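You operate a simulated robot arm through the tools that you are given. There is no shell and no other tool. Be economical: measure what you need, move in short steps, check, and stop when the job is done.

Carry out the task below with a simulated robot arm. There is one attempt and no reset: what you move stays moved.

## Task
Take the nozzle and mixer off the silver head block, rinse both clean and open the clamp.
Fine: rinse them in the rinse tub; the mixer goes into the free socket in the row of mixers, the nozzle into the free nozzle socket; the block, its plugs and the other pieces stay.
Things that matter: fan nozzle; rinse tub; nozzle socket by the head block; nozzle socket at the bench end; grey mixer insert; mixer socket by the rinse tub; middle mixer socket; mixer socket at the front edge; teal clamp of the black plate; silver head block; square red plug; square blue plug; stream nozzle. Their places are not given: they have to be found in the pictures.

The check looks at the end state, three seconds after you hand in, the way a careful person would. Anything else that was tipped, shoved, dropped, spilled or broken makes it a failure.

## Robot
A 6-joint arm with a two-finger parallel gripper, fixed in place. Base frame: the origin is at the foot of the arm, x ahead of it, y to its left, z up; the work surface is at about z = 904. Units: mm, rad, N and s.
With the tool pointing down near the work surface it reaches from about 460 to 880 mm from the base axis. Its first joint turns from -2.007 to 2.007 rad. Payload 4.2 kg.
Tool frame: the origin (TCP) lies between the finger pads and is the grasp point; the fingertips stand 23 mm ahead of it; z points along the fingers, y is the line along which they close. Largest opening 94 mm; finger width 38, thickness 10; the body of the gripper, 54 by 96 mm, starts 39 mm behind the TCP.
Orientation is told as [roll, pitch, yaw] about the base's x, y, z axes, in that order, counted from this pose: with the fingers straight down and closing along the base's y, the tool's x points along the base's -x, its y along +y and its z along -z.

## Interface
- The arm moves only by the tool nudge_tool. Its argument "motion" is one flat list of numbers, 7 for each row, row after row: the closure in counts, from 0 (fully open) to 255 (shut), then the shift along the tool's x, y, z in mm, then the turn, a rotation vector about the tool's x, y, z in rad. In form: [jaw, x, y, z, ax, ay, az, jaw, x, y, z, ax, ay, az, ...]. A call has 1 to 10 rows; each row shifts and turns the commanded pose from where the row before left it, along the tool's axes as they then stand. A row lasts 0.2 s, in which the tool goes at most 50 mm and 0.15 rad; a call with a longer step from one row to the next is refused whole, and so is a gripper value outside its range. A pose out of reach is approached as far as the arm can. The call stops where the force on the tool passes 40 N (or 10 N more than at its start, if that is more) or the arm is blocked; 0.2 s more then pass. Each finger travels about 108 mm/s and halts on what it meets, pressing with about 31 N; the grip force reading is that of the motor and also rises with nothing between the fingers. The clock runs only during rows and for 0.2 s after the last one: add rows that do not move to give the fingers time. It gives the time, the measured TCP pose, the force on the tool (base axes), the opening and the grip force at its end, in the units of the frame above (readings bear some noise).
- Cameras (640 x 400 px; columns grow to the right, rows downward): "scene" is fixed at [48.8, 499, 1632.4]; the picture's right is [-0.61, -0.80, 0.00], its down [-0.50, 0.38, -0.78] and it looks along [0.62, -0.47, -0.63] (base axes); focal length 308 px, centre (320, 200). "wrist" rides on the gripper at [86, 16, -75] in the tool frame; the picture's right is [-0.18, 0.98, 0.00], its down [-0.58, -0.11, -0.81] and it looks along [-0.79, -0.15, 0.59] (tool axes); focal length 243 px, centre (320, 200).
- capture(camera): a new picture of that camera. It takes no simulated time.
- slide_trunk(by): slides the trunk up (or, below 0, down) by that many mm; the arm rides with it, the base frame stays. It gives what a move gives, with no picture.
- probe_pixels(camera, pixels): for up to 12 pixels [column, row] of the newest picture of that camera ("zoom" is the newest enlarged one), the place [x, y, z] in the base frame of the surface seen there, good to about 3 mm. It takes no simulated time.
- enlarge(camera, box): a new picture of the part [left, top, right, bottom] of that camera's present view, enlarged. It takes no simulated time.
- finish_job(): hands the job in; it is judged then, once.

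Go step by step. Measure first, check grasps and placings, and put right what went wrong. The budget is 80 turns and 34 pictures, counting those below and the enlarged ones. Unless the task says otherwise, let go and move clear before handing in, and close with one line.

The tools are called after ">>>" by a JSON object that holds its "op" and its "data". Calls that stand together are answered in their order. nudge_tool: Moves the arm, as the interface text tells. Its arguments: {"type":"object","properties":{"motion":{"type":"array","items":{"type":"number"}}},"required":["motion"]} The other tools are called the same way: slide_trunk (by) slides the trunk up or down; capture (camera) takes a picture; probe_pixels (camera, pixels) gives the place of the surface under pixels of a picture; enlarge (camera, box) takes an enlarged picture of a part of a camera's view; finish_job () hands the job in.

At the start:

```text
time: 0.0
eef_pos: [588.9, -127.2, 1205.6]
orientation: [-0.001, 0.001, -0.001]
contact_force: [-0.1, 0.7, -0.1]
gripper_width: 94.2
grip_force: 0.1
trunk travel left (down, up): [-825.0, 165.0]
```

scene: 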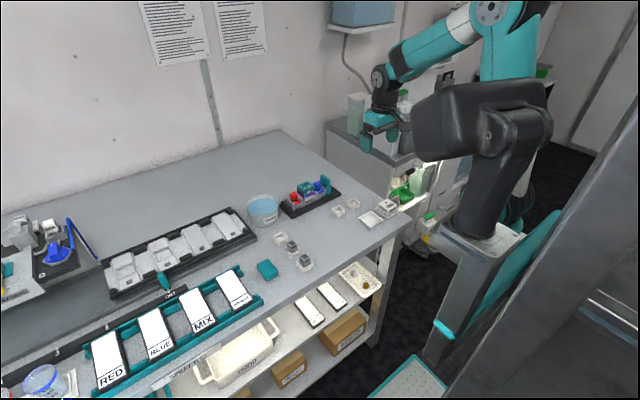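
wrist: 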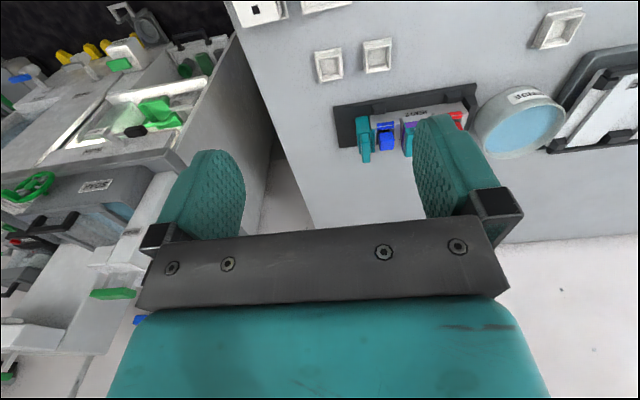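

The scene shows the head block near (310,195), the tub at (263,210) and sockets around (290,250) and (345,210). I'll enlarge those regions.

>>> {"op": "enlarge", "data": {"camera": "scene", "box": [240, 165, 350, 234]}}

>>> {"op": "enlarge", "data": {"camera": "scene", "box": [250, 180, 410, 280]}}

```text
5.80 times, centred on (295, 200) of scene
```

zoom: 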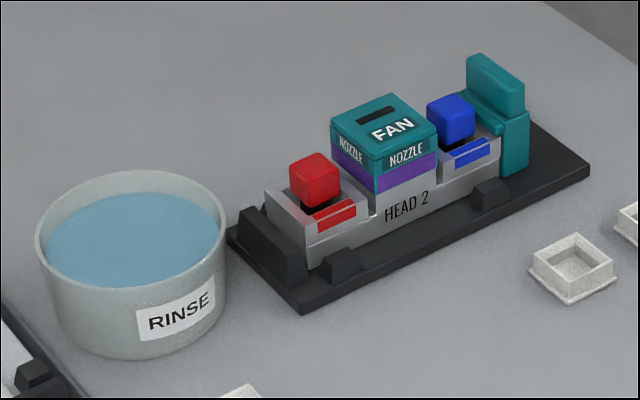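

```text
4.00 times, centred on (330, 230) of scene
```

zoom: 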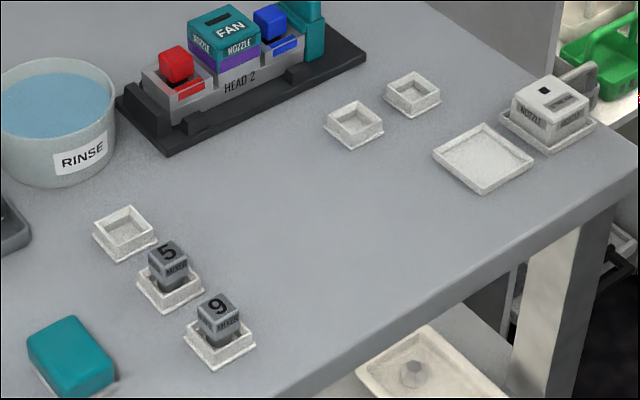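

The fan nozzle sits in the middle of the block; the free mixer socket is at zoom (125,232) and the free nozzle socket at (482,158). I'll probe these places.

>>> {"op": "probe_pixels", "data": {"camera": "zoom", "pixels": [[125, 234], [105, 237], [125, 210], [150, 240], [483, 158], [435, 155], [484, 126], [533, 160], [484, 192], [168, 250], [548, 92], [217, 305]]}}

>>> {"op": "enlarge", "data": {"camera": "scene", "box": [283, 170, 347, 210]}}

```text
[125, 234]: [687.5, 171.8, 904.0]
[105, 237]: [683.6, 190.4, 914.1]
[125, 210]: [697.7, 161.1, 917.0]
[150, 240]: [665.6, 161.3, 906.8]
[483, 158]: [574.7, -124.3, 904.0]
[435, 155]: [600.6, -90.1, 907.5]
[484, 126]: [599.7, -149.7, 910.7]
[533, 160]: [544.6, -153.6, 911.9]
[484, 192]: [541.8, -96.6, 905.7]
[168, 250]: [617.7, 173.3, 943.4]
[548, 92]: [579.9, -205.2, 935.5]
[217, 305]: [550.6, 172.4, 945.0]
```

```text
10.00 times, centred on (315, 190) of scene
```

zoom: 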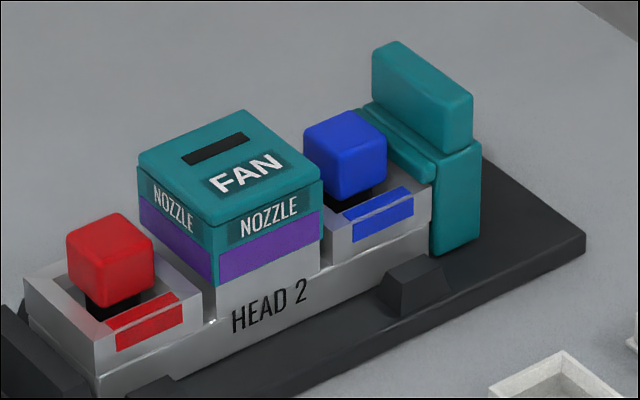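

Next I measure the nozzle, plugs, block and clamp in this zoom.

>>> {"op": "probe_pixels", "data": {"camera": "zoom", "pixels": [[142, 162], [242, 113], [318, 180], [213, 222], [228, 165], [100, 240], [345, 145], [390, 48], [470, 100], [377, 95], [400, 145], [455, 225]]}}

>>> {"op": "probe_pixels", "data": {"camera": "scene", "pixels": [[249, 203], [276, 205], [263, 200], [262, 208], [266, 218], [322, 200], [338, 192], [318, 206], [265, 198], [262, 227], [278, 210]]}}

```text
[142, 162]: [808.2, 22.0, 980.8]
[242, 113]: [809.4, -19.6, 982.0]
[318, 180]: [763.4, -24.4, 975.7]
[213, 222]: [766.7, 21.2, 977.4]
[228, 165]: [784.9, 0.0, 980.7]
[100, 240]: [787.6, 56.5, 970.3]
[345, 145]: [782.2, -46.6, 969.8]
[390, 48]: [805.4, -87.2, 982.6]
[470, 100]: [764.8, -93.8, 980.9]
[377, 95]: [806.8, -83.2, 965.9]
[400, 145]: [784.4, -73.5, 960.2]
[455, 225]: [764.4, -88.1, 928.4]
```

```text
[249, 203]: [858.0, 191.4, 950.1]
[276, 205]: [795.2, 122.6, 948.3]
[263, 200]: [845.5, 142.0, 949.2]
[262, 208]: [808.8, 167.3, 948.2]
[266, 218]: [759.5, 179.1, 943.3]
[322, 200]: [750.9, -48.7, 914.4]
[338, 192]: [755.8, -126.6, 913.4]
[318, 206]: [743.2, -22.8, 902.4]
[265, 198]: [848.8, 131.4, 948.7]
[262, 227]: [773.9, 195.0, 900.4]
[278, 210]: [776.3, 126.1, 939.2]
```

Nozzle spans x 764–810, y ±22, top 981; the plugs flank it in y, so I'll grip along x. I'll check the nozzle's lower edge and the block before moving.

>>> {"op": "probe_pixels", "data": {"camera": "zoom", "pixels": [[213, 275], [216, 290], [265, 262], [265, 280], [320, 236], [318, 262], [140, 205], [145, 225], [290, 230], [265, 325], [100, 270], [378, 175]]}}

>>> {"op": "nudge_tool", "data": {"motion": [0, 0, 0, 0, 0, 0, 0.15, 0, 0, 0, 0, 0, 0, 0.15, 0, 0, 0, 0, 0, 0, 0.15, 0, 0, 0, 0, 0, 0, 0.15, 0, 0, 0, 0, 0, 0, 0.15, 0, 0, 0, 0, 0, 0, 0.15, 0, 0, 0, 0, 0, 0, 0.15, 0, 0, 0, 0, 0, 0, 0.15, 0, 0, 0, 0, 0, 0, 0.15, 0, 0, 0, 0, 0, 0, 0.15]}}

```text
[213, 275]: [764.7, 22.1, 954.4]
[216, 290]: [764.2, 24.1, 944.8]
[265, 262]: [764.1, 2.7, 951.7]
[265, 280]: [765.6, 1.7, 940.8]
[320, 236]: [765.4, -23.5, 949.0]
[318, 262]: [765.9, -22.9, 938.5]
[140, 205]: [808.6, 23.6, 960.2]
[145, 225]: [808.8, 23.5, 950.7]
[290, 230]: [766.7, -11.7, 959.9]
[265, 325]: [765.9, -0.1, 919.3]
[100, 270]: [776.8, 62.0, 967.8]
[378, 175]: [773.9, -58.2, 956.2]
```

```text
time: 2.2
eef_pos: [588.8, -127.8, 1205.7]
orientation: [-0.002, 0.0, -1.502]
contact_force: [1.2, -0.2, 0.2]
gripper_width: 94.2
grip_force: 0.0
trunk travel left (down, up): [-825.0, 165.0]
```

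Yaw is -1.50; nozzle bottom is about z 951 and flush with the block in x. I finish the turn and move above the nozzle.

>>> {"op": "nudge_tool", "data": {"motion": [0, 0, 0, 0, 0, 0, 0.069, 0, 25.4, 39.6, 0, 0, 0, 0, 0, 25.4, 39.6, 0, 0, 0, 0, 0, 25.4, 39.6, 0, 0, 0, 0, 0, 25.4, 39.6, 0, 0, 0, 0, 0, 25.4, 39.6, 0, 0, 0, 0, 0, 0, 0, 45, 0, 0, 0, 0, 0, 0, 45, 0, 0, 0, 0, 0, 0, 45, 0, 0, 0]}}

>>> {"op": "capture", "data": {"camera": "wrist"}}

```text
time: 4.2
eef_pos: [787.3, -0.3, 1071.5]
orientation: [0.001, 0.001, -1.566]
contact_force: [-0.1, 0.5, 1.0]
gripper_width: 94.1
grip_force: 0.1
trunk travel left (down, up): [-825.0, 165.0]
```

```text
28 pictures are left
```

wrist: 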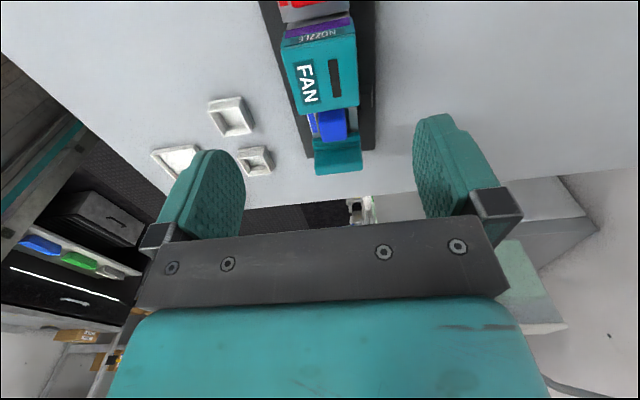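

I'm aligned above the fan nozzle. Descending to TCP z ≈ 976 and closing.

>>> {"op": "nudge_tool", "data": {"motion": [0, 0, 0, 35, 0, 0, 0, 0, 0, 0, 35, 0, 0, 0, 0, 0, 0, 24.5, 0, 0, 0, 0, 0, 0, 0, 0, 0, 0, 255, 0, 0, 0, 0, 0, 0, 255, 0, 0, 0, 0, 0, 0, 255, 0, 0, 0, 0, 0, 0]}}

```text
time: 5.8
eef_pos: [787.6, -0.9, 978.1]
orientation: [-0.001, -0.001, -1.567]
contact_force: [-0.3, -0.4, 0.0]
gripper_width: 47.2
grip_force: 31.1
trunk travel left (down, up): [-825.0, 165.0]
```

Gripped at 47.2 mm. Lifting straight up, slowly.

>>> {"op": "nudge_tool", "data": {"motion": [255, 0, 0, -5, 0, 0, 0, 255, 0, 0, -10, 0, 0, 0, 255, 0, 0, -20, 0, 0, 0, 255, 0, 0, -30, 0, 0, 0, 255, 0, 0, -30, 0, 0, 0]}}

>>> {"op": "enlarge", "data": {"camera": "scene", "box": [260, 145, 356, 205]}}

```text
time: 7.0
eef_pos: [787.3, -0.7, 1071.3]
orientation: [0.0, 0.0, -1.567]
contact_force: [-0.5, 0.5, 0.0]
gripper_width: 47.3
grip_force: 31.0
trunk travel left (down, up): [-825.0, 165.0]
```

```text
6.67 times, centred on (308, 175) of scene
```

zoom: 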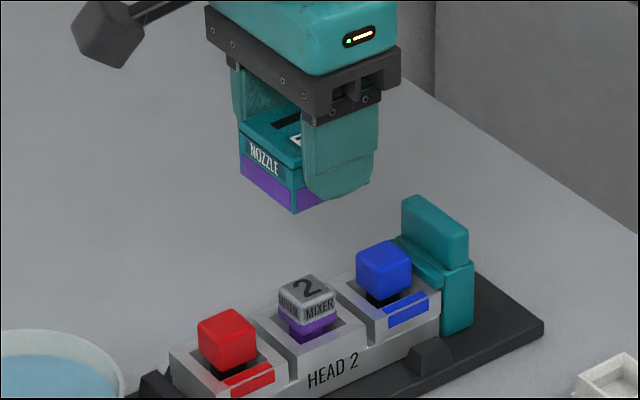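

Mixer "2" is revealed in the block, with purple paint on both pieces. Now I measure the tub and mixer accurately.

>>> {"op": "enlarge", "data": {"camera": "scene", "box": [240, 170, 336, 230]}}

>>> {"op": "probe_pixels", "data": {"camera": "zoom", "pixels": [[55, 220], [75, 175], [130, 158], [200, 165], [250, 210], [150, 220], [150, 270], [60, 210], [100, 345], [455, 130], [430, 140], [442, 115]]}}

```text
6.67 times, centred on (288, 200) of scene
```

zoom: 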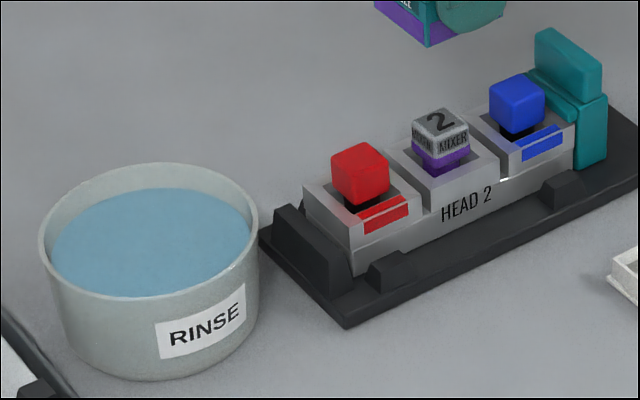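

```text
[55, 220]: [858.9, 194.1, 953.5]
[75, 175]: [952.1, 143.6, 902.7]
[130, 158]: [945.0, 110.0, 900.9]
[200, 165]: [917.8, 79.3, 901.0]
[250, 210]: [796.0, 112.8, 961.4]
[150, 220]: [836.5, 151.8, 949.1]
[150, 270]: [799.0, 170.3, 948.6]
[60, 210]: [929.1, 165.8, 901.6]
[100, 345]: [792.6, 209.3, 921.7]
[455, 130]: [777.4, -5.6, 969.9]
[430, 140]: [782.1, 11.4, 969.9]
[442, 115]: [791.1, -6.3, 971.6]
```

Probing rim points of the tub, the mixer corners and the held nozzle.

>>> {"op": "probe_pixels", "data": {"camera": "zoom", "pixels": [[43, 240], [258, 217], [140, 165], [200, 174], [75, 194], [130, 299], [220, 272], [413, 123], [441, 110], [468, 124], [440, 142], [447, 175]]}}

>>> {"op": "probe_pixels", "data": {"camera": "zoom", "pixels": [[55, 250], [120, 293], [250, 240], [150, 190], [428, 170], [440, 195], [465, 155], [70, 280], [438, 162]]}}

```text
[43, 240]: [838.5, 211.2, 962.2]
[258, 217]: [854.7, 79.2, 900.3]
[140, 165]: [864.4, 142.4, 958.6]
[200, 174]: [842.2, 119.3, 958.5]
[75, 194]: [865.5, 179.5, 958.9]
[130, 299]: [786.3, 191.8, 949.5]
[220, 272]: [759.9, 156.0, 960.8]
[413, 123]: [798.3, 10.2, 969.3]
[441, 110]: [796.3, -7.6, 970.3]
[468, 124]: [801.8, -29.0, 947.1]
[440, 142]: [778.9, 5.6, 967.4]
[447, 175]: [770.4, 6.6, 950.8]
```

```text
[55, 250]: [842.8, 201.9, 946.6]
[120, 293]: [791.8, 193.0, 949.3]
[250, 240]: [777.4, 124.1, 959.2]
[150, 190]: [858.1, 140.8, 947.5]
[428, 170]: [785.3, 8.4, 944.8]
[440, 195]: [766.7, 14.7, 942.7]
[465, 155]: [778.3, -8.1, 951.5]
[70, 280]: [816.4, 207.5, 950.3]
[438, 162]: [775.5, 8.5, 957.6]
```

Tub fits a circle centred at (814,163), radius ~54, rim 961, water 948. I move the nozzle over it, dip to TCP ~951 and swirl gently.

>>> {"op": "nudge_tool", "data": {"motion": [255, 40.7, 6.7, 0, 0, 0, 0, 255, 40.7, 6.7, 0, 0, 0, 0, 255, 40.7, 6.7, 0, 0, 0, 0, 255, 40.7, 6.7, 0, 0, 0, 0, 255, 0, 0, 0, 0, 0, 0, 255, 0, 0, 35, 0, 0, 0, 255, 0, 0, 35, 0, 0, 0, 255, 0, 0, 15, 0, 0, 0, 255, 0, 0, 15, 0, 0, 0, 255, 0, 0, 15, 0, 0, 0]}}

>>> {"op": "nudge_tool", "data": {"motion": [255, 0, 0, 4, 0, 0, 0, 255, 3, 0, 0, 0, 0, 0, 255, -3, 0, 0, 0, 0, 0, 255, -3, 0, 0, 0, 0, 0, 255, 3, 0, 0, 0, 0, 0, 255, 3, 0, 0, 0, 0, 0, 255, -3, 0, 0, 0, 0, 0, 255, 0, 0, 0, 0, 0, 0, 255, 0, 0, 0, 0, 0, 0, 255, 0, 0, 0, 0, 0, 0]}}

>>> {"op": "enlarge", "data": {"camera": "scene", "box": [220, 160, 316, 220]}}

```text
time: 9.2
eef_pos: [812.2, 162.9, 957.0]
orientation: [0.001, -0.001, -1.566]
contact_force: [-0.7, 0.1, -0.1]
gripper_width: 47.4
grip_force: 30.6
trunk travel left (down, up): [-825.0, 165.0]
```

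```text
time: 11.4
eef_pos: [812.8, 162.1, 953.7]
orientation: [0.0, -0.001, -1.568]
contact_force: [0.6, -0.6, -0.9]
gripper_width: 47.3
grip_force: 30.9
trunk travel left (down, up): [-825.0, 165.0]
```

```text
6.67 times, centred on (268, 190) of scene
```

zoom: 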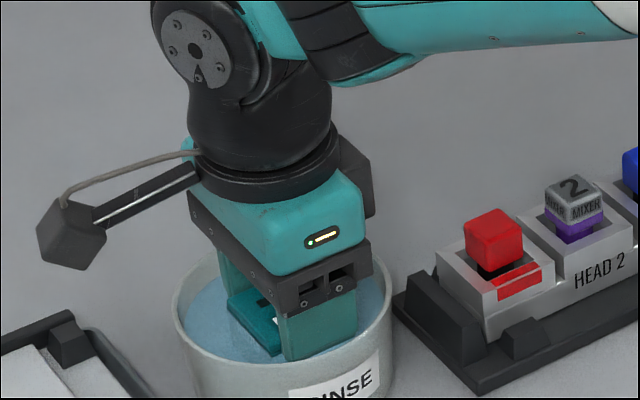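

The nozzle is half submerged. I dwell a bit longer, then lift and let it drip over the tub, and look.

>>> {"op": "nudge_tool", "data": {"motion": [255, 0, 0, 0, 0, 0, 0, 255, 0, 0, 0, 0, 0, 0, 255, 0, 0, 0, 0, 0, 0, 255, 0, 0, 0, 0, 0, 0, 255, 0, 0, 0, 0, 0, 0, 255, 0, 0, -20, 0, 0, 0, 255, 0, 0, -20, 0, 0, 0, 255, 0, 0, 0, 0, 0, 0, 255, 0, 0, 0, 0, 0, 0, 255, 0, 0, 0, 0, 0, 0]}}

>>> {"op": "nudge_tool", "data": {"motion": [255, 0, 0, 0, 0, 0, 0, 255, 0, 0, 0, 0, 0, 0, 255, 0, 0, -40, 0, 0, 0, 255, 0, 0, -40, 0, 0, 0]}}

>>> {"op": "enlarge", "data": {"camera": "scene", "box": [220, 140, 316, 200]}}

```text
time: 13.6
eef_pos: [812.7, 162.3, 991.3]
orientation: [0.0, 0.001, -1.568]
contact_force: [-0.7, 0.5, -1.3]
gripper_width: 47.3
grip_force: 30.3
trunk travel left (down, up): [-825.0, 165.0]
```

```text
time: 14.6
eef_pos: [814.6, 162.5, 1072.2]
orientation: [-0.001, -0.001, -1.565]
contact_force: [-0.5, 0.5, -0.2]
gripper_width: 47.0
grip_force: 30.8
trunk travel left (down, up): [-825.0, 165.0]
```

```text
6.67 times, centred on (268, 170) of scene
```

zoom: 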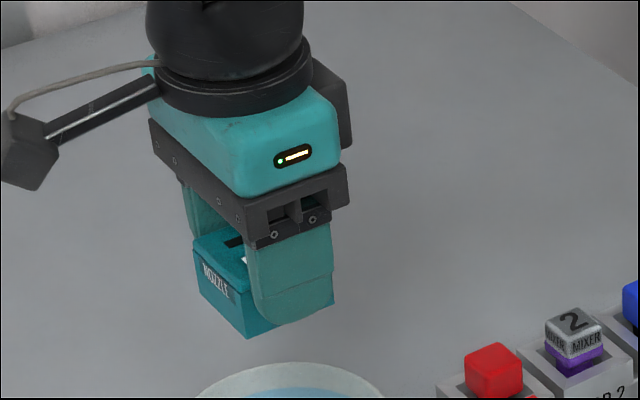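

The purple is gone from the nozzle. Now I measure the free nozzle socket precisely.

>>> {"op": "enlarge", "data": {"camera": "scene", "box": [346, 195, 410, 235]}}

>>> {"op": "probe_pixels", "data": {"camera": "zoom", "pixels": [[285, 180], [160, 175], [275, 110], [400, 180], [290, 262], [220, 140], [340, 145], [350, 220], [220, 220], [500, 60], [460, 110], [590, 75]]}}

```text
10.00 times, centred on (378, 215) of scene
```

zoom: 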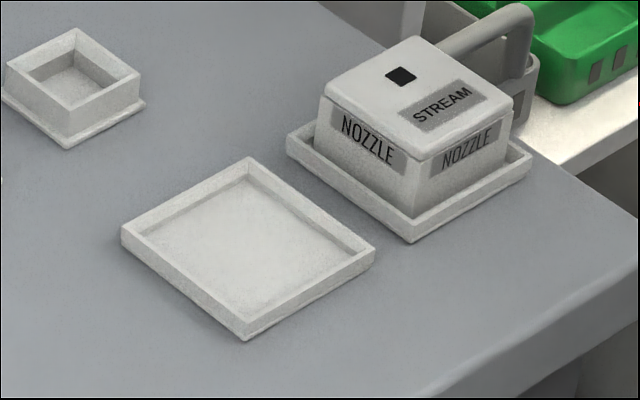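

```text
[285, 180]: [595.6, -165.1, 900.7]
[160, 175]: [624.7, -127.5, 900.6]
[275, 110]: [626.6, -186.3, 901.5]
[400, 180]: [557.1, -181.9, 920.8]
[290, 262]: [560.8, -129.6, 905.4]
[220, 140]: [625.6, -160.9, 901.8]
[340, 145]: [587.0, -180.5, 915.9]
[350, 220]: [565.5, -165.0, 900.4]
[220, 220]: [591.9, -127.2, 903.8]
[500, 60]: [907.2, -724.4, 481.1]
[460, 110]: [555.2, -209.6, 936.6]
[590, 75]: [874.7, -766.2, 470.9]
```

Probing the actual rim corners seen: (122,233), (250,158), (375,248), (246,338), and inner corners.

>>> {"op": "probe_pixels", "data": {"camera": "zoom", "pixels": [[126, 233], [250, 160], [371, 251], [246, 325], [248, 178], [145, 238], [352, 250], [246, 308], [248, 245], [185, 196], [312, 205], [320, 165]]}}

```text
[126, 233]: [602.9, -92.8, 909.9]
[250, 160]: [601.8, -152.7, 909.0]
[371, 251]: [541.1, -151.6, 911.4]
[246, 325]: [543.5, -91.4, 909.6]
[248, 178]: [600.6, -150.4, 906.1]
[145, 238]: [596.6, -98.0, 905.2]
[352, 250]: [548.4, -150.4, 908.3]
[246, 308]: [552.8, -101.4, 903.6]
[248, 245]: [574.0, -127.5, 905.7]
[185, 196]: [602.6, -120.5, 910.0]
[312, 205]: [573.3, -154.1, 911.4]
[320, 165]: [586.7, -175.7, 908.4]
```

Socket centre is (572,-122), inside ~53 mm, rim ~910, floor ~904. I carry the nozzle over it and stop above for a check.

>>> {"op": "nudge_tool", "data": {"motion": [255, -35.5, -30.2, 0, 0, 0, 0, 255, -35.5, -30.2, 0, 0, 0, 0, 255, -35.5, -30.2, 0, 0, 0, 0, 255, -35.5, -30.2, 0, 0, 0, 0, 255, -35.5, -30.2, 0, 0, 0, 0, 255, -35.5, -30.2, 0, 0, 0, 0, 255, -35.5, -30.2, 0, 0, 0, 0, 255, -35.5, -30.2, 0, 0, 0, 0, 255, 0, 0, 40, 0, 0, 0, 255, 0, 0, 40, 0, 0, 0]}}

>>> {"op": "nudge_tool", "data": {"motion": [255, 0, 0, 25, 0, 0, 0, 255, 0, 0, 10, 0, 0, 0, 255, 0, 0, 0, 0, 0, 0]}}

>>> {"op": "enlarge", "data": {"camera": "scene", "box": [338, 170, 418, 220]}}

```text
time: 16.8
eef_pos: [573.6, -123.0, 992.7]
orientation: [0.0, 0.0, -1.567]
contact_force: [0.1, 1.1, -0.4]
gripper_width: 47.1
grip_force: 30.9
trunk travel left (down, up): [-825.0, 165.0]
```

```text
time: 17.6
eef_pos: [574.2, -120.4, 956.4]
orientation: [0.001, 0.0, -1.566]
contact_force: [-0.4, 0.3, -0.1]
gripper_width: 47.3
grip_force: 31.2
trunk travel left (down, up): [-825.0, 165.0]
```

```text
8.00 times, centred on (378, 195) of scene
```

zoom: 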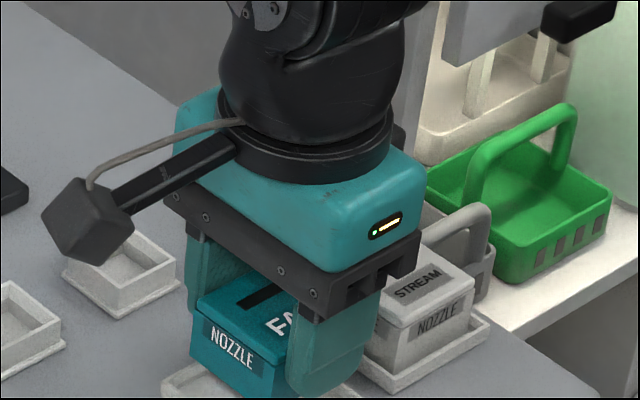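

Position agrees with the command to ~1–2 mm. I look at the lower part to get nozzle bottom and fingertip heights.

>>> {"op": "enlarge", "data": {"camera": "scene", "box": [346, 200, 394, 230]}}

>>> {"op": "probe_pixels", "data": {"camera": "zoom", "pixels": [[60, 150], [173, 250], [180, 264], [290, 250], [275, 225], [140, 235], [64, 180], [70, 195], [250, 262], [330, 230]]}}

```text
13.33 times, centred on (370, 215) of scene
```

zoom: 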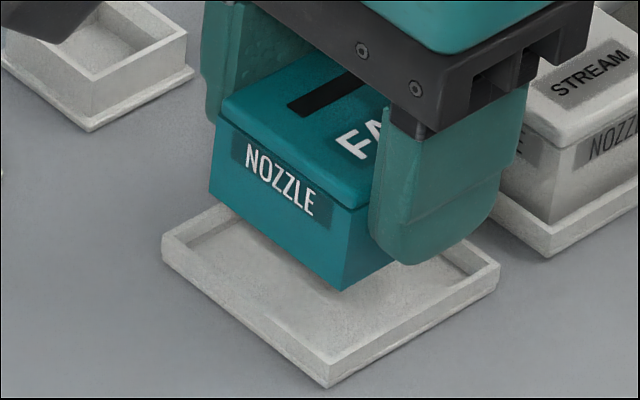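

```text
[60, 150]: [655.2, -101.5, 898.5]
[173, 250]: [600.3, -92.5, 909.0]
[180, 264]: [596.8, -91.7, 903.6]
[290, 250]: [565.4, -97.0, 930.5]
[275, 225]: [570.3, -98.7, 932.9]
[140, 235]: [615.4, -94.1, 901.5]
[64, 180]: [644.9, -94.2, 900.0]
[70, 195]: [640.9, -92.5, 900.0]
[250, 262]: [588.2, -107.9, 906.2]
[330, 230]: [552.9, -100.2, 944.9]
```

>>> {"op": "probe_pixels", "data": {"camera": "zoom", "pixels": [[340, 288], [335, 284], [215, 198], [215, 192], [345, 283], [400, 260], [420, 261], [280, 238], [330, 270]]}}

```text
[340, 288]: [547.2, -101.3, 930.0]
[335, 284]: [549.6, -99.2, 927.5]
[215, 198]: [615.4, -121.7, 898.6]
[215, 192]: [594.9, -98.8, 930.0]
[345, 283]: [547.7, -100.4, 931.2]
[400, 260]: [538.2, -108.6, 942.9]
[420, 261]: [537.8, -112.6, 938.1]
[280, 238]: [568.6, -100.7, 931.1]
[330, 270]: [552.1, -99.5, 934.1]
```

Nozzle bottom is ~928, centre about (571.5,-122.5): well aligned. Lowering 21 mm so it enters the rim while fingertips stay just above the rim, then release.

>>> {"op": "nudge_tool", "data": {"motion": [255, 0, 0, 8, 0, 0, 0, 255, 0, 0, 8, 0, 0, 0, 255, 0, 0, 3, 0, 0, 0, 255, 0, 0, 2, 0, 0, 0, 255, 0, 0, 0, 0, 0, 0]}}

```text
time: 18.8
eef_pos: [572.0, -122.1, 936.5]
orientation: [-0.002, 0.0, -1.567]
contact_force: [0.6, 0.3, 0.9]
gripper_width: 47.0
grip_force: 30.5
trunk travel left (down, up): [-825.0, 165.0]
```

No contact yet at 936.5; one more millimetre or two, then open.

>>> {"op": "nudge_tool", "data": {"motion": [255, 0, 0, 1.5, 0, 0, 0, 255, 0, 0, 0, 0, 0, 0]}}

>>> {"op": "nudge_tool", "data": {"motion": [60, 0, 0, 0, 0, 0, 0, 60, 0, 0, 0, 0, 0, 0, 60, 0, 0, 0, 0, 0, 0, 0, 0, 0, -20, 0, 0, 0, 0, 0, 0, -40, 0, 0, 0, 0, 0, 0, -40, 0, 0, 0, 0, 0, 0, -30, 0, 0, 0]}}

>>> {"op": "enlarge", "data": {"camera": "scene", "box": [330, 190, 410, 240]}}

```text
time: 19.4
eef_pos: [571.6, -123.3, 935.7]
orientation: [-0.001, -0.001, -1.568]
contact_force: [-0.7, 0.1, -0.9]
gripper_width: 47.4
grip_force: 31.3
trunk travel left (down, up): [-825.0, 165.0]
```

```text
time: 21.0
eef_pos: [571.9, -122.2, 1064.7]
orientation: [-0.003, 0.0, -1.565]
contact_force: [0.1, -0.4, 0.1]
gripper_width: 93.8
grip_force: 0.2
trunk travel left (down, up): [-825.0, 165.0]
```

```text
8.00 times, centred on (370, 215) of scene
```

zoom: 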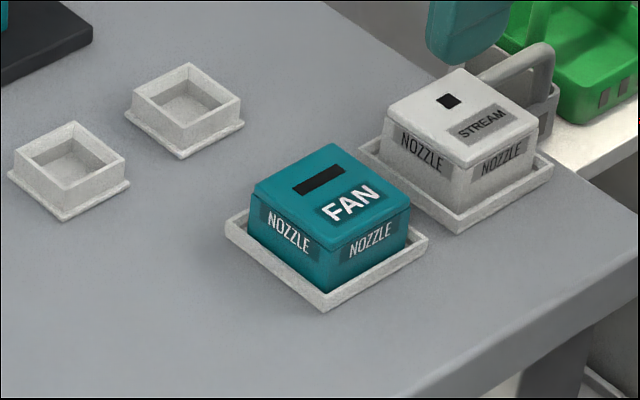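

The nozzle sits properly in its socket. Now I go over the mixer at (787.5,1).

>>> {"op": "nudge_tool", "data": {"motion": [0, 24.5, 43.1, 0, 0, 0, 0, 0, 24.5, 43.1, 0, 0, 0, 0, 0, 24.5, 43.1, 0, 0, 0, 0, 0, 24.5, 43.1, 0, 0, 0, 0, 0, 24.5, 43.1, 0, 0, 0, 0, 120, 0, 0, 30, 0, 0, 0, 120, 0, 0, 20, 0, 0, 0, 120, 0, 0, 0, 0, 0, 0]}}

>>> {"op": "enlarge", "data": {"camera": "scene", "box": [275, 160, 339, 200]}}

```text
time: 22.8
eef_pos: [788.2, -0.8, 1014.2]
orientation: [0.0, 0.001, -1.569]
contact_force: [0.2, 0.3, 0.7]
gripper_width: 49.6
grip_force: 0.0
trunk travel left (down, up): [-825.0, 165.0]
```

```text
10.00 times, centred on (307, 180) of scene
```

zoom: 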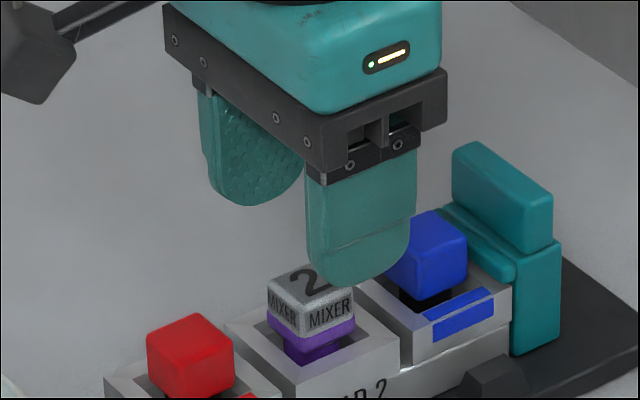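

Aligned above the mixer. Descend to TCP ~977 and close.

>>> {"op": "nudge_tool", "data": {"motion": [120, 0, 0, 18, 0, 0, 0, 120, 0, 0, 17.5, 0, 0, 0, 120, 0, 0, 0, 0, 0, 0, 120, 0, 0, 1, 0, 0, 0, 255, 0, 0, 0, 0, 0, 0, 255, 0, 0, 0, 0, 0, 0, 255, 0, 0, 0, 0, 0, 0]}}

```text
time: 24.4
eef_pos: [788.1, 0.7, 977.5]
orientation: [-0.001, 0.001, -1.568]
contact_force: [0.4, 0.9, 0.4]
gripper_width: 23.1
grip_force: 31.2
trunk travel left (down, up): [-825.0, 165.0]
```

Gripped at 23 mm. Lifting straight and looking.

>>> {"op": "nudge_tool", "data": {"motion": [255, 0, 0, -5, 0, 0, 0, 255, 0, 0, -10, 0, 0, 0, 255, 0, 0, -20, 0, 0, 0, 255, 0, 0, -30, 0, 0, 0, 255, 0, 0, -30, 0, 0, 0, 255, 0, 0, 0, 0, 0, 0]}}

>>> {"op": "enlarge", "data": {"camera": "scene", "box": [275, 150, 339, 190]}}

>>> {"op": "probe_pixels", "data": {"camera": "zoom", "pixels": [[290, 200], [290, 210], [290, 220], [290, 230], [290, 240], [280, 190], [300, 220], [310, 230], [300, 240], [300, 250], [280, 210], [280, 220]]}}

```text
time: 25.8
eef_pos: [786.6, 0.7, 1072.7]
orientation: [0.0, 0.0, -1.568]
contact_force: [0.1, 0.0, -0.7]
gripper_width: 23.1
grip_force: 31.7
trunk travel left (down, up): [-825.0, 165.0]
```

```text
10.00 times, centred on (307, 170) of scene
```

zoom: 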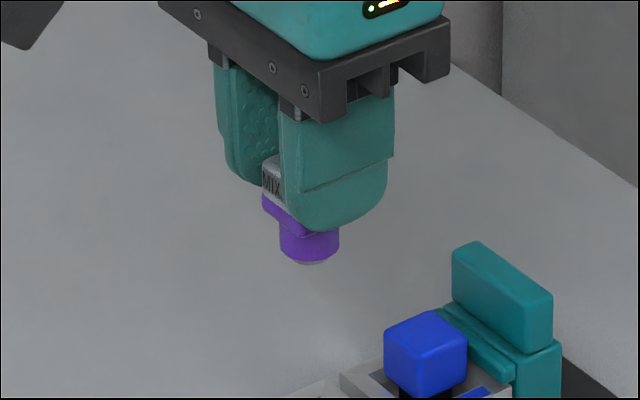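

```text
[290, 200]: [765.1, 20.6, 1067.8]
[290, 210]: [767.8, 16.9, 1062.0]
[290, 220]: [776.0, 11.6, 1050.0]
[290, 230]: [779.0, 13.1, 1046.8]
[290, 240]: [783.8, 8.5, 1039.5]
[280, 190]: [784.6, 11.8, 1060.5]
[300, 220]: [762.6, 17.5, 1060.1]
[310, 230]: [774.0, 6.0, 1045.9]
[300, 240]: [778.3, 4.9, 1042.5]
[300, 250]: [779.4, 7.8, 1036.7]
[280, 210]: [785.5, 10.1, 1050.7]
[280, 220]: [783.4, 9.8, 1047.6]
```

The mixer has paint up to ~19 mm below TCP and its stem ends ~40 below TCP. Dip it to TCP ~955.

>>> {"op": "nudge_tool", "data": {"motion": [255, 40.4, 6.6, 0, 0, 0, 0, 255, 40.4, 6.6, 0, 0, 0, 0, 255, 40.4, 6.6, 0, 0, 0, 0, 255, 40.4, 6.6, 0, 0, 0, 0, 255, 0, 0, 0, 0, 0, 0, 255, 0, 0, 35, 0, 0, 0, 255, 0, 0, 35, 0, 0, 0, 255, 0, 0, 16, 0, 0, 0, 255, 0, 0, 16, 0, 0, 0, 255, 0, 0, 15, 0, 0, 0]}}

>>> {"op": "nudge_tool", "data": {"motion": [255, 0, 0, 1, 0, 0, 0, 255, 4, 0, 0, 0, 0, 0, 255, -4, 0, 0, 0, 0, 0, 255, -4, 0, 0, 0, 0, 0, 255, 4, 0, 0, 0, 0, 0, 255, 4, 0, 0, 0, 0, 0, 255, -4, 0, 0, 0, 0, 0, 255, 0, 0, 0, 0, 0, 0, 255, 0, 0, 0, 0, 0, 0, 255, 0, 0, 0, 0, 0, 0]}}

>>> {"op": "nudge_tool", "data": {"motion": [255, 0, 0, 0, 0, 0, 0, 255, 0, 0, 0, 0, 0, 0, 255, 0, 0, 0, 0, 0, 0, 255, 0, 0, 0, 0, 0, 0, 255, 0, 0, 0, 0, 0, 0, 255, 0, 0, -20, 0, 0, 0, 255, 0, 0, -25, 0, 0, 0, 255, 0, 0, 0, 0, 0, 0, 255, 0, 0, 0, 0, 0, 0, 255, 0, 0, 0, 0, 0, 0]}}

>>> {"op": "nudge_tool", "data": {"motion": [255, 0, 0, 0, 0, 0, 0, 255, 0, 0, 0, 0, 0, 0, 255, 0, 0, -35, 0, 0, 0, 255, 0, 0, -35, 0, 0, 0, 255, 0, 0, 0, 0, 0, 0]}}

>>> {"op": "enlarge", "data": {"camera": "scene", "box": [228, 150, 292, 190]}}

```text
time: 28.0
eef_pos: [813.1, 162.7, 956.8]
orientation: [0.001, 0.001, -1.567]
contact_force: [0.4, 0.6, -0.1]
gripper_width: 23.0
grip_force: 30.9
trunk travel left (down, up): [-825.0, 165.0]
```

```text
time: 30.2
eef_pos: [814.3, 162.1, 955.9]
orientation: [-0.001, -0.001, -1.567]
contact_force: [-0.3, 0.3, -1.2]
gripper_width: 22.9
grip_force: 30.6
trunk travel left (down, up): [-825.0, 165.0]
```

```text
time: 32.4
eef_pos: [813.3, 162.2, 1000.0]
orientation: [0.002, -0.001, -1.566]
contact_force: [0.6, -0.5, -0.8]
gripper_width: 23.0
grip_force: 31.1
trunk travel left (down, up): [-825.0, 165.0]
```

```text
time: 33.6
eef_pos: [813.8, 163.0, 1070.0]
orientation: [-0.001, 0.002, -1.568]
contact_force: [0.5, 0.0, -1.0]
gripper_width: 22.9
grip_force: 31.4
trunk travel left (down, up): [-825.0, 165.0]
```

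```text
10.00 times, centred on (260, 170) of scene
```

zoom: 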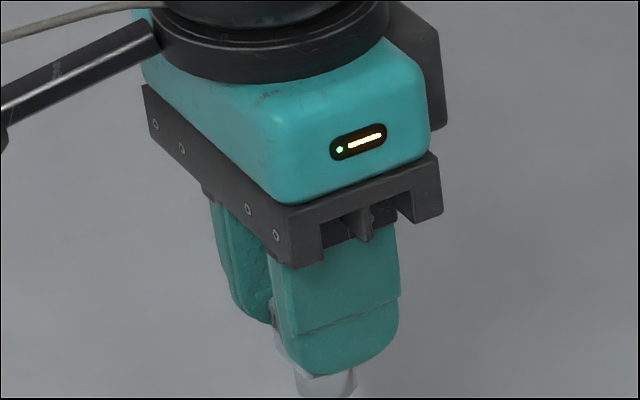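

The mixer is clean. Now I measure the free mixer socket and the neighbour for reference.

>>> {"op": "enlarge", "data": {"camera": "scene", "box": [266, 225, 322, 260]}}

>>> {"op": "probe_pixels", "data": {"camera": "scene", "pixels": [[281, 240]]}}

```text
11.43 times, centred on (294, 242) of scene
```

zoom: 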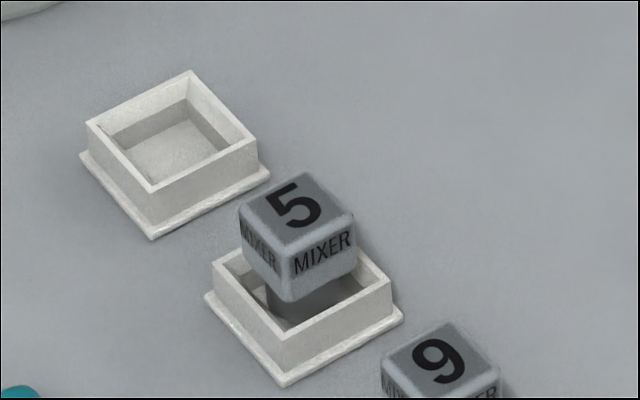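

```text
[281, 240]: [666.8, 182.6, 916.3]
```

>>> {"op": "probe_pixels", "data": {"camera": "zoom", "pixels": [[89, 123], [189, 73], [253, 140], [152, 190], [180, 150], [155, 145], [245, 208], [305, 180], [350, 212], [290, 245], [222, 262], [277, 335]]}}

```text
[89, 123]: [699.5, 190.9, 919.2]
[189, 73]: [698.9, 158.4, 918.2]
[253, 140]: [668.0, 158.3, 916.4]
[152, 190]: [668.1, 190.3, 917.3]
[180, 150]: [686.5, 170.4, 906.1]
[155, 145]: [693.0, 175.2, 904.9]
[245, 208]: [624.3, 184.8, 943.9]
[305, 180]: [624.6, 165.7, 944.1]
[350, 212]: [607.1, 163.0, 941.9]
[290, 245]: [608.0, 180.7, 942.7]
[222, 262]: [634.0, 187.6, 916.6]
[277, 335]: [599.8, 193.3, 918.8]
```

Socket centre (683.7,174.4), rim 918, floor 905; the final TCP should be ~952. Moving above it, down to ~975 for a check.

>>> {"op": "nudge_tool", "data": {"motion": [255, 3.9, -43.4, 0, 0, 0, 0, 255, 3.9, -43.4, 0, 0, 0, 0, 255, 3.9, -43.5, 0, 0, 0, 0, 255, 0, 0, 0, 0, 0, 0, 255, 0, 0, 40, 0, 0, 0, 255, 0, 0, 40, 0, 0, 0, 255, 0, 0, 15, 0, 0, 0, 255, 0, 0, 0, 0, 0, 0]}}

>>> {"op": "enlarge", "data": {"camera": "scene", "box": [258, 215, 314, 250]}}

```text
time: 35.4
eef_pos: [682.0, 174.0, 974.1]
orientation: [-0.001, 0.001, -1.568]
contact_force: [-0.2, 0.2, -0.8]
gripper_width: 22.8
grip_force: 30.9
trunk travel left (down, up): [-825.0, 165.0]
```

```text
11.43 times, centred on (286, 232) of scene
```

zoom: 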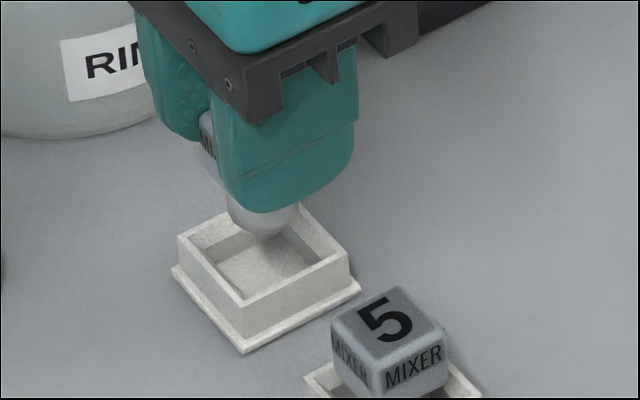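

The stem is over the opening. Lowering to the floor slowly.

>>> {"op": "nudge_tool", "data": {"motion": [255, 0, 0, 8, 0, 0, 0, 255, 0, 0, 7, 0, 0, 0, 255, 0, 0, 4, 0, 0, 0, 255, 0, 0, 2, 0, 0, 0, 255, 0, 0, 1, 0, 0, 0, 255, 0, 0, 0, 0, 0, 0]}}

>>> {"op": "enlarge", "data": {"camera": "scene", "box": [258, 215, 314, 250]}}

>>> {"op": "probe_pixels", "data": {"camera": "zoom", "pixels": [[205, 175], [207, 185], [215, 215], [245, 240], [290, 250]]}}

```text
time: 36.8
eef_pos: [682.8, 172.8, 953.6]
orientation: [0.001, 0.001, -1.567]
contact_force: [0.3, -0.1, -0.4]
gripper_width: 23.0
grip_force: 30.9
trunk travel left (down, up): [-825.0, 165.0]
```

```text
11.43 times, centred on (286, 232) of scene
```

zoom: 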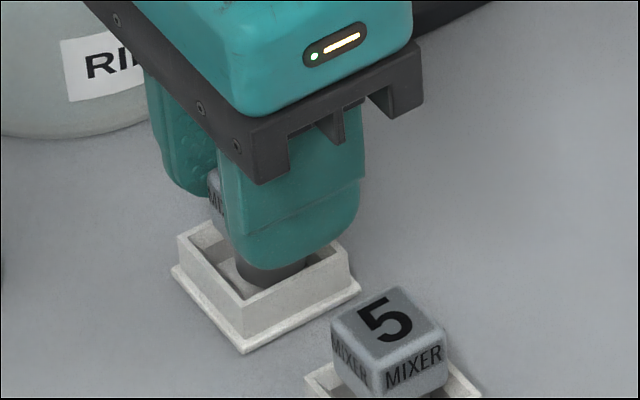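

```text
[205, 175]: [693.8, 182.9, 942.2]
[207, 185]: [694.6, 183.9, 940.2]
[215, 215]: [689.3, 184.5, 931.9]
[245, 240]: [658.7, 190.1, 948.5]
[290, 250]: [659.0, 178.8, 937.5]
```

Still no contact force; down another 1.5 mm in small steps.

>>> {"op": "nudge_tool", "data": {"motion": [255, 0, 0, 0.7, 0, 0, 0, 255, 0, 0, 0.7, 0, 0, 0, 255, 0, 0, 0, 0, 0, 0]}}

```text
time: 37.6
eef_pos: [683.3, 173.9, 951.8]
orientation: [0.0, -0.001, -1.566]
contact_force: [0.1, 0.3, -0.5]
gripper_width: 22.9
grip_force: 30.9
trunk travel left (down, up): [-825.0, 165.0]
```

>>> {"op": "nudge_tool", "data": {"motion": [255, 0, 0, 0.7, 0, 0, 0, 255, 0, 0, 0.7, 0, 0, 0, 255, 0, 0, 0, 0, 0, 0]}}

```text
time: 38.4
eef_pos: [682.8, 174.1, 949.9]
orientation: [0.0, -0.001, -1.569]
contact_force: [0.2, 0.0, -0.4]
gripper_width: 23.1
grip_force: 31.2
trunk travel left (down, up): [-825.0, 165.0]
```

Still no contact; two more small steps.

>>> {"op": "nudge_tool", "data": {"motion": [255, 0, 0, 0.7, 0, 0, 0, 255, 0, 0, 0.7, 0, 0, 0, 255, 0, 0, 0, 0, 0, 0]}}

```text
time: 39.2
eef_pos: [682.6, 174.8, 950.3]
orientation: [0.003, 0.003, -1.567]
contact_force: [-1.6, 0.4, 10.9]
gripper_width: 22.9
grip_force: 31.3
trunk travel left (down, up): [-825.0, 165.0]
```

Contact at 950 (10.9 N), so the mixer is on the floor. Back off half a millimetre, open partly, and rise.

>>> {"op": "nudge_tool", "data": {"motion": [255, 0, 0, -0.7, 0, 0, 0, 150, 0, 0, 0, 0, 0, 0, 150, 0, 0, 0, 0, 0, 0, 130, 0, 0, 0, 0, 0, 0, 130, 0, 0, -20, 0, 0, 0, 130, 0, 0, -40, 0, 0, 0, 130, 0, 0, -40, 0, 0, 0, 130, 0, 0, -20, 0, 0, 0]}}

>>> {"op": "enlarge", "data": {"camera": "scene", "box": [258, 170, 354, 230]}}

>>> {"op": "enlarge", "data": {"camera": "scene", "box": [258, 225, 322, 265]}}

```text
time: 41.0
eef_pos: [683.8, 173.7, 1071.3]
orientation: [-0.001, 0.002, -1.568]
contact_force: [-0.4, -1.1, -1.5]
gripper_width: 46.3
grip_force: 0.2
trunk travel left (down, up): [-825.0, 165.0]
```

```text
6.67 times, centred on (306, 200) of scene
```

zoom: 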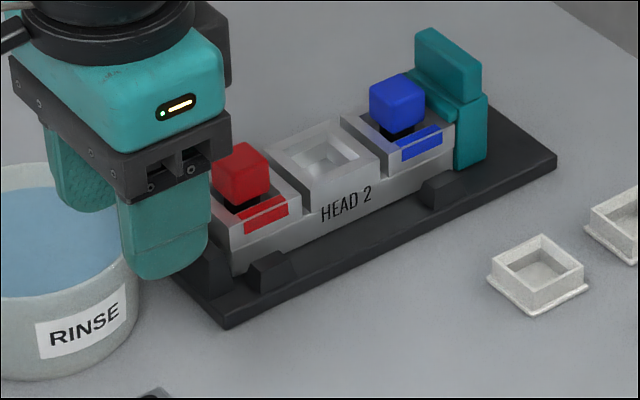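

```text
10.00 times, centred on (290, 245) of scene
```

zoom: 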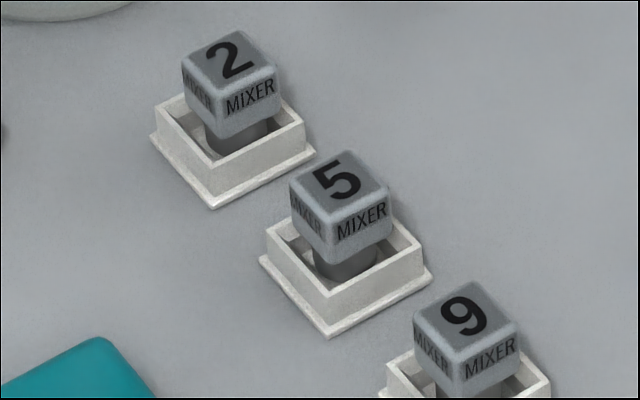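

Mixer 2 stands in its socket like its neighbours. Now the clamp: I look closely at it, and at the left of the bench where a similar device may be.

>>> {"op": "enlarge", "data": {"camera": "scene", "box": [312, 168, 352, 193]}}

>>> {"op": "probe_pixels", "data": {"camera": "zoom", "pixels": [[142, 60], [120, 150], [250, 160], [255, 110], [285, 180], [170, 200], [220, 240], [270, 260], [260, 330], [205, 290], [320, 320], [215, 200]]}}

>>> {"op": "enlarge", "data": {"camera": "scene", "box": [0, 200, 112, 270]}}

```text
16.00 times, centred on (332, 180) of scene
```

zoom: 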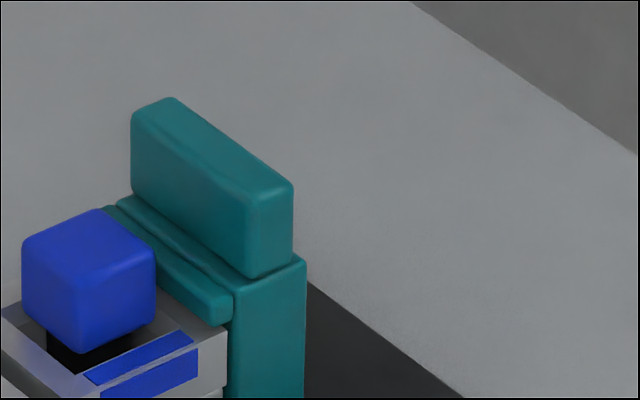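

```text
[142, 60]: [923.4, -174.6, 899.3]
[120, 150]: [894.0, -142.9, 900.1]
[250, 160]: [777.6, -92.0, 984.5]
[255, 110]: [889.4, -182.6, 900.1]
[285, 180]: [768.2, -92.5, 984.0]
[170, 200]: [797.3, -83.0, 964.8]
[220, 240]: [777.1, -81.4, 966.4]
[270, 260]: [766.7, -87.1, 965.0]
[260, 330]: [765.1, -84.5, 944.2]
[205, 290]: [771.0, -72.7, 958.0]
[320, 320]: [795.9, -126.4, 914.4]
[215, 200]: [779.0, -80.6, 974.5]
```

```text
5.71 times, centred on (56, 235) of scene
```

zoom: 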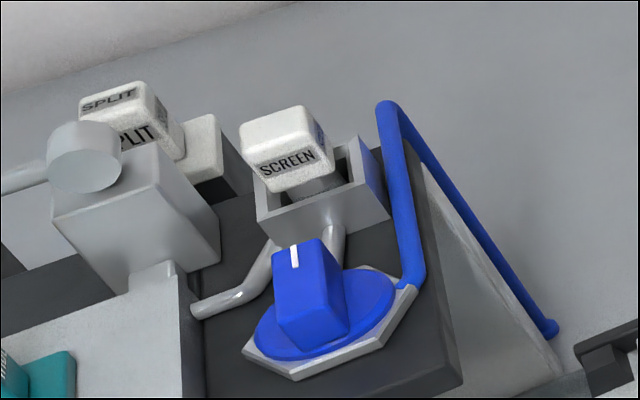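

The clamp's upright handle is x 765–806, y about -81..-95, z 965–985, with a lip over the block's end and bare plate beyond it to y≈-128: it should slide toward -y. I turn the gripper back to close along y.

>>> {"op": "nudge_tool", "data": {"motion": [130, 0, 0, 0, 0, 0, -0.15, 130, 0, 0, 0, 0, 0, -0.15, 130, 0, 0, 0, 0, 0, -0.15, 130, 0, 0, 0, 0, 0, -0.15, 130, 0, 0, 0, 0, 0, -0.15, 130, 0, 0, 0, 0, 0, -0.15, 130, 0, 0, 0, 0, 0, -0.15, 130, 0, 0, 0, 0, 0, -0.15, 130, 0, 0, 0, 0, 0, -0.15, 130, 0, 0, 0, 0, 0, -0.15]}}

>>> {"op": "nudge_tool", "data": {"motion": [130, 0, 0, 0, 0, 0, -0.069, 130, -20.4, -45, 0, 0, 0, 0, 130, -20.4, -45, 0, 0, 0, 0, 130, -20.4, -45, 0, 0, 0, 0, 130, -20.4, -45, 0, 0, 0, 0, 130, -20.4, -45, 0, 0, 0, 0, 150, 0, -37, 0, 0, 0, 0, 165, 0, 0, 10, 0, 0, 0, 165, 0, 0, 0, 0, 0, 0]}}

>>> {"op": "capture", "data": {"camera": "wrist"}}

```text
time: 43.2
eef_pos: [683.5, 173.3, 1069.8]
orientation: [0.0, -0.001, -0.066]
contact_force: [-0.3, -0.6, 0.9]
gripper_width: 46.1
grip_force: 0.0
trunk travel left (down, up): [-825.0, 165.0]
```

```text
time: 45.2
eef_pos: [786.1, -88.4, 1060.8]
orientation: [0.001, 0.0, 0.001]
contact_force: [-0.3, 1.5, -1.0]
gripper_width: 33.1
grip_force: 0.1
trunk travel left (down, up): [-825.0, 165.0]
```

```text
9 pictures are left
```

wrist: 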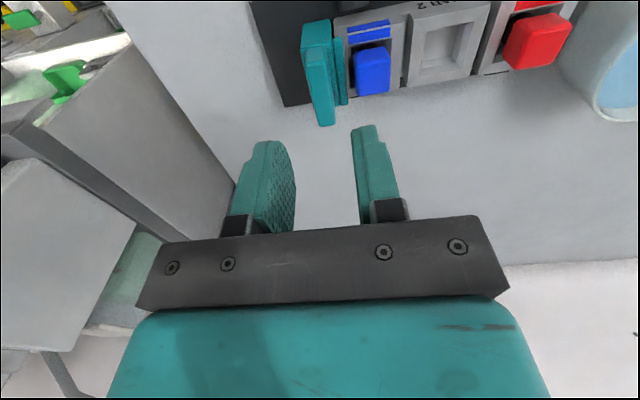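

>>> {"op": "enlarge", "data": {"camera": "wrist", "box": [232, 0, 432, 125]}}

>>> {"op": "probe_pixels", "data": {"camera": "zoom", "pixels": [[240, 170], [272, 160], [255, 230], [305, 340], [335, 335], [275, 395], [325, 390], [350, 200], [395, 200], [490, 200], [150, 150], [180, 340]]}}

```text
3.20 times, centred on (332, 62) of wrist
```

zoom: 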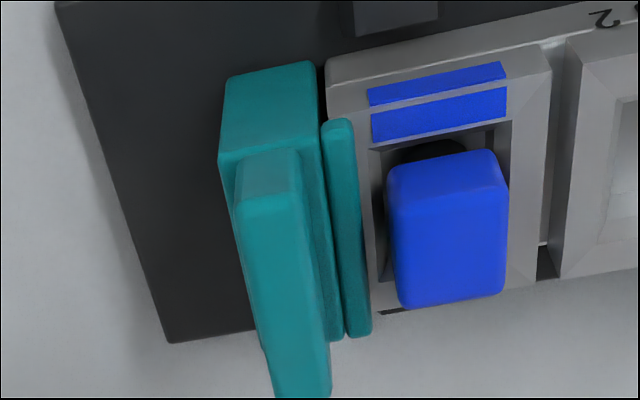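

```text
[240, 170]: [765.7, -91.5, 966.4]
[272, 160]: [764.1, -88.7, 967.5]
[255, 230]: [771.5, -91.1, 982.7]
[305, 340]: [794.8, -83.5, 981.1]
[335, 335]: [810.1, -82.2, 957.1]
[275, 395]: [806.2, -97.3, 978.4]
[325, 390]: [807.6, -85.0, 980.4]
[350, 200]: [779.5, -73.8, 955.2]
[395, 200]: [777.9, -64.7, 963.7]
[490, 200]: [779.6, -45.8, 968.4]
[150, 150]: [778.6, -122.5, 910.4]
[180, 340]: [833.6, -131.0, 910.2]
```

The handle spans y ≈ -84..-96, z up to 983; the blue plug's top is 969. I descend with tips staying above the plug, narrow, go 4 mm lower and close on the handle.

>>> {"op": "nudge_tool", "data": {"motion": [165, 0, -1.2, 30, 0, 0, 0, 165, 0, 0, 20, 0, 0, 0, 165, 0, 0, 13, 0, 0, 0, 165, 0, 0, 0, 0, 0, 0, 195, 0, 0, 0, 0, 0, 0, 195, 0, 0, 4, 0, 0, 0, 195, 0, 0, 0, 0, 0, 0, 255, 0, 0, 0, 0, 0, 0, 255, 0, 0, 0, 0, 0, 0]}}

```text
time: 47.2
eef_pos: [785.2, -90.4, 992.3]
orientation: [0.0, -0.002, 0.001]
contact_force: [0.2, 2.7, 0.1]
gripper_width: 13.5
grip_force: 45.3
trunk travel left (down, up): [-825.0, 165.0]
```

Gripping the handle (13.5 mm). Pull gently toward -y and see whether it slides.

>>> {"op": "nudge_tool", "data": {"motion": [255, 0, -2, 0, 0, 0, 0, 255, 0, -2, 0, 0, 0, 0, 255, 0, -2, 0, 0, 0, 0, 255, 0, 0, 0, 0, 0, 0]}}

>>> {"op": "enlarge", "data": {"camera": "scene", "box": [300, 165, 364, 205]}}

```text
time: 48.2
eef_pos: [784.7, -95.8, 992.6]
orientation: [0.001, 0.0, 0.0]
contact_force: [-1.3, 0.1, -1.8]
gripper_width: 13.1
grip_force: 45.2
trunk travel left (down, up): [-825.0, 165.0]
```

```text
10.00 times, centred on (332, 185) of scene
```

zoom: 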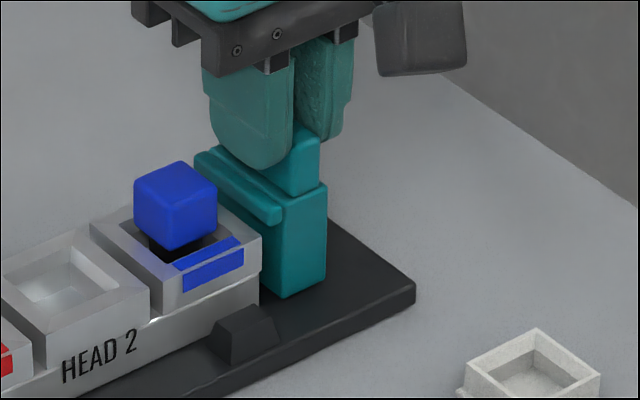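

The clamp slides with hardly any force. Continue until it reaches its stop.

>>> {"op": "nudge_tool", "data": {"motion": [255, 0, -3, 0, 0, 0, 0, 255, 0, -3, 0, 0, 0, 0, 255, 0, -3, 0, 0, 0, 0, 255, 0, -3, 0, 0, 0, 0, 255, 0, 0, 0, 0, 0, 0]}}

```text
time: 49.4
eef_pos: [785.4, -104.3, 992.2]
orientation: [0.002, 0.002, 0.005]
contact_force: [-1.8, 19.9, -0.1]
gripper_width: 13.3
grip_force: 44.7
trunk travel left (down, up): [-825.0, 165.0]
```

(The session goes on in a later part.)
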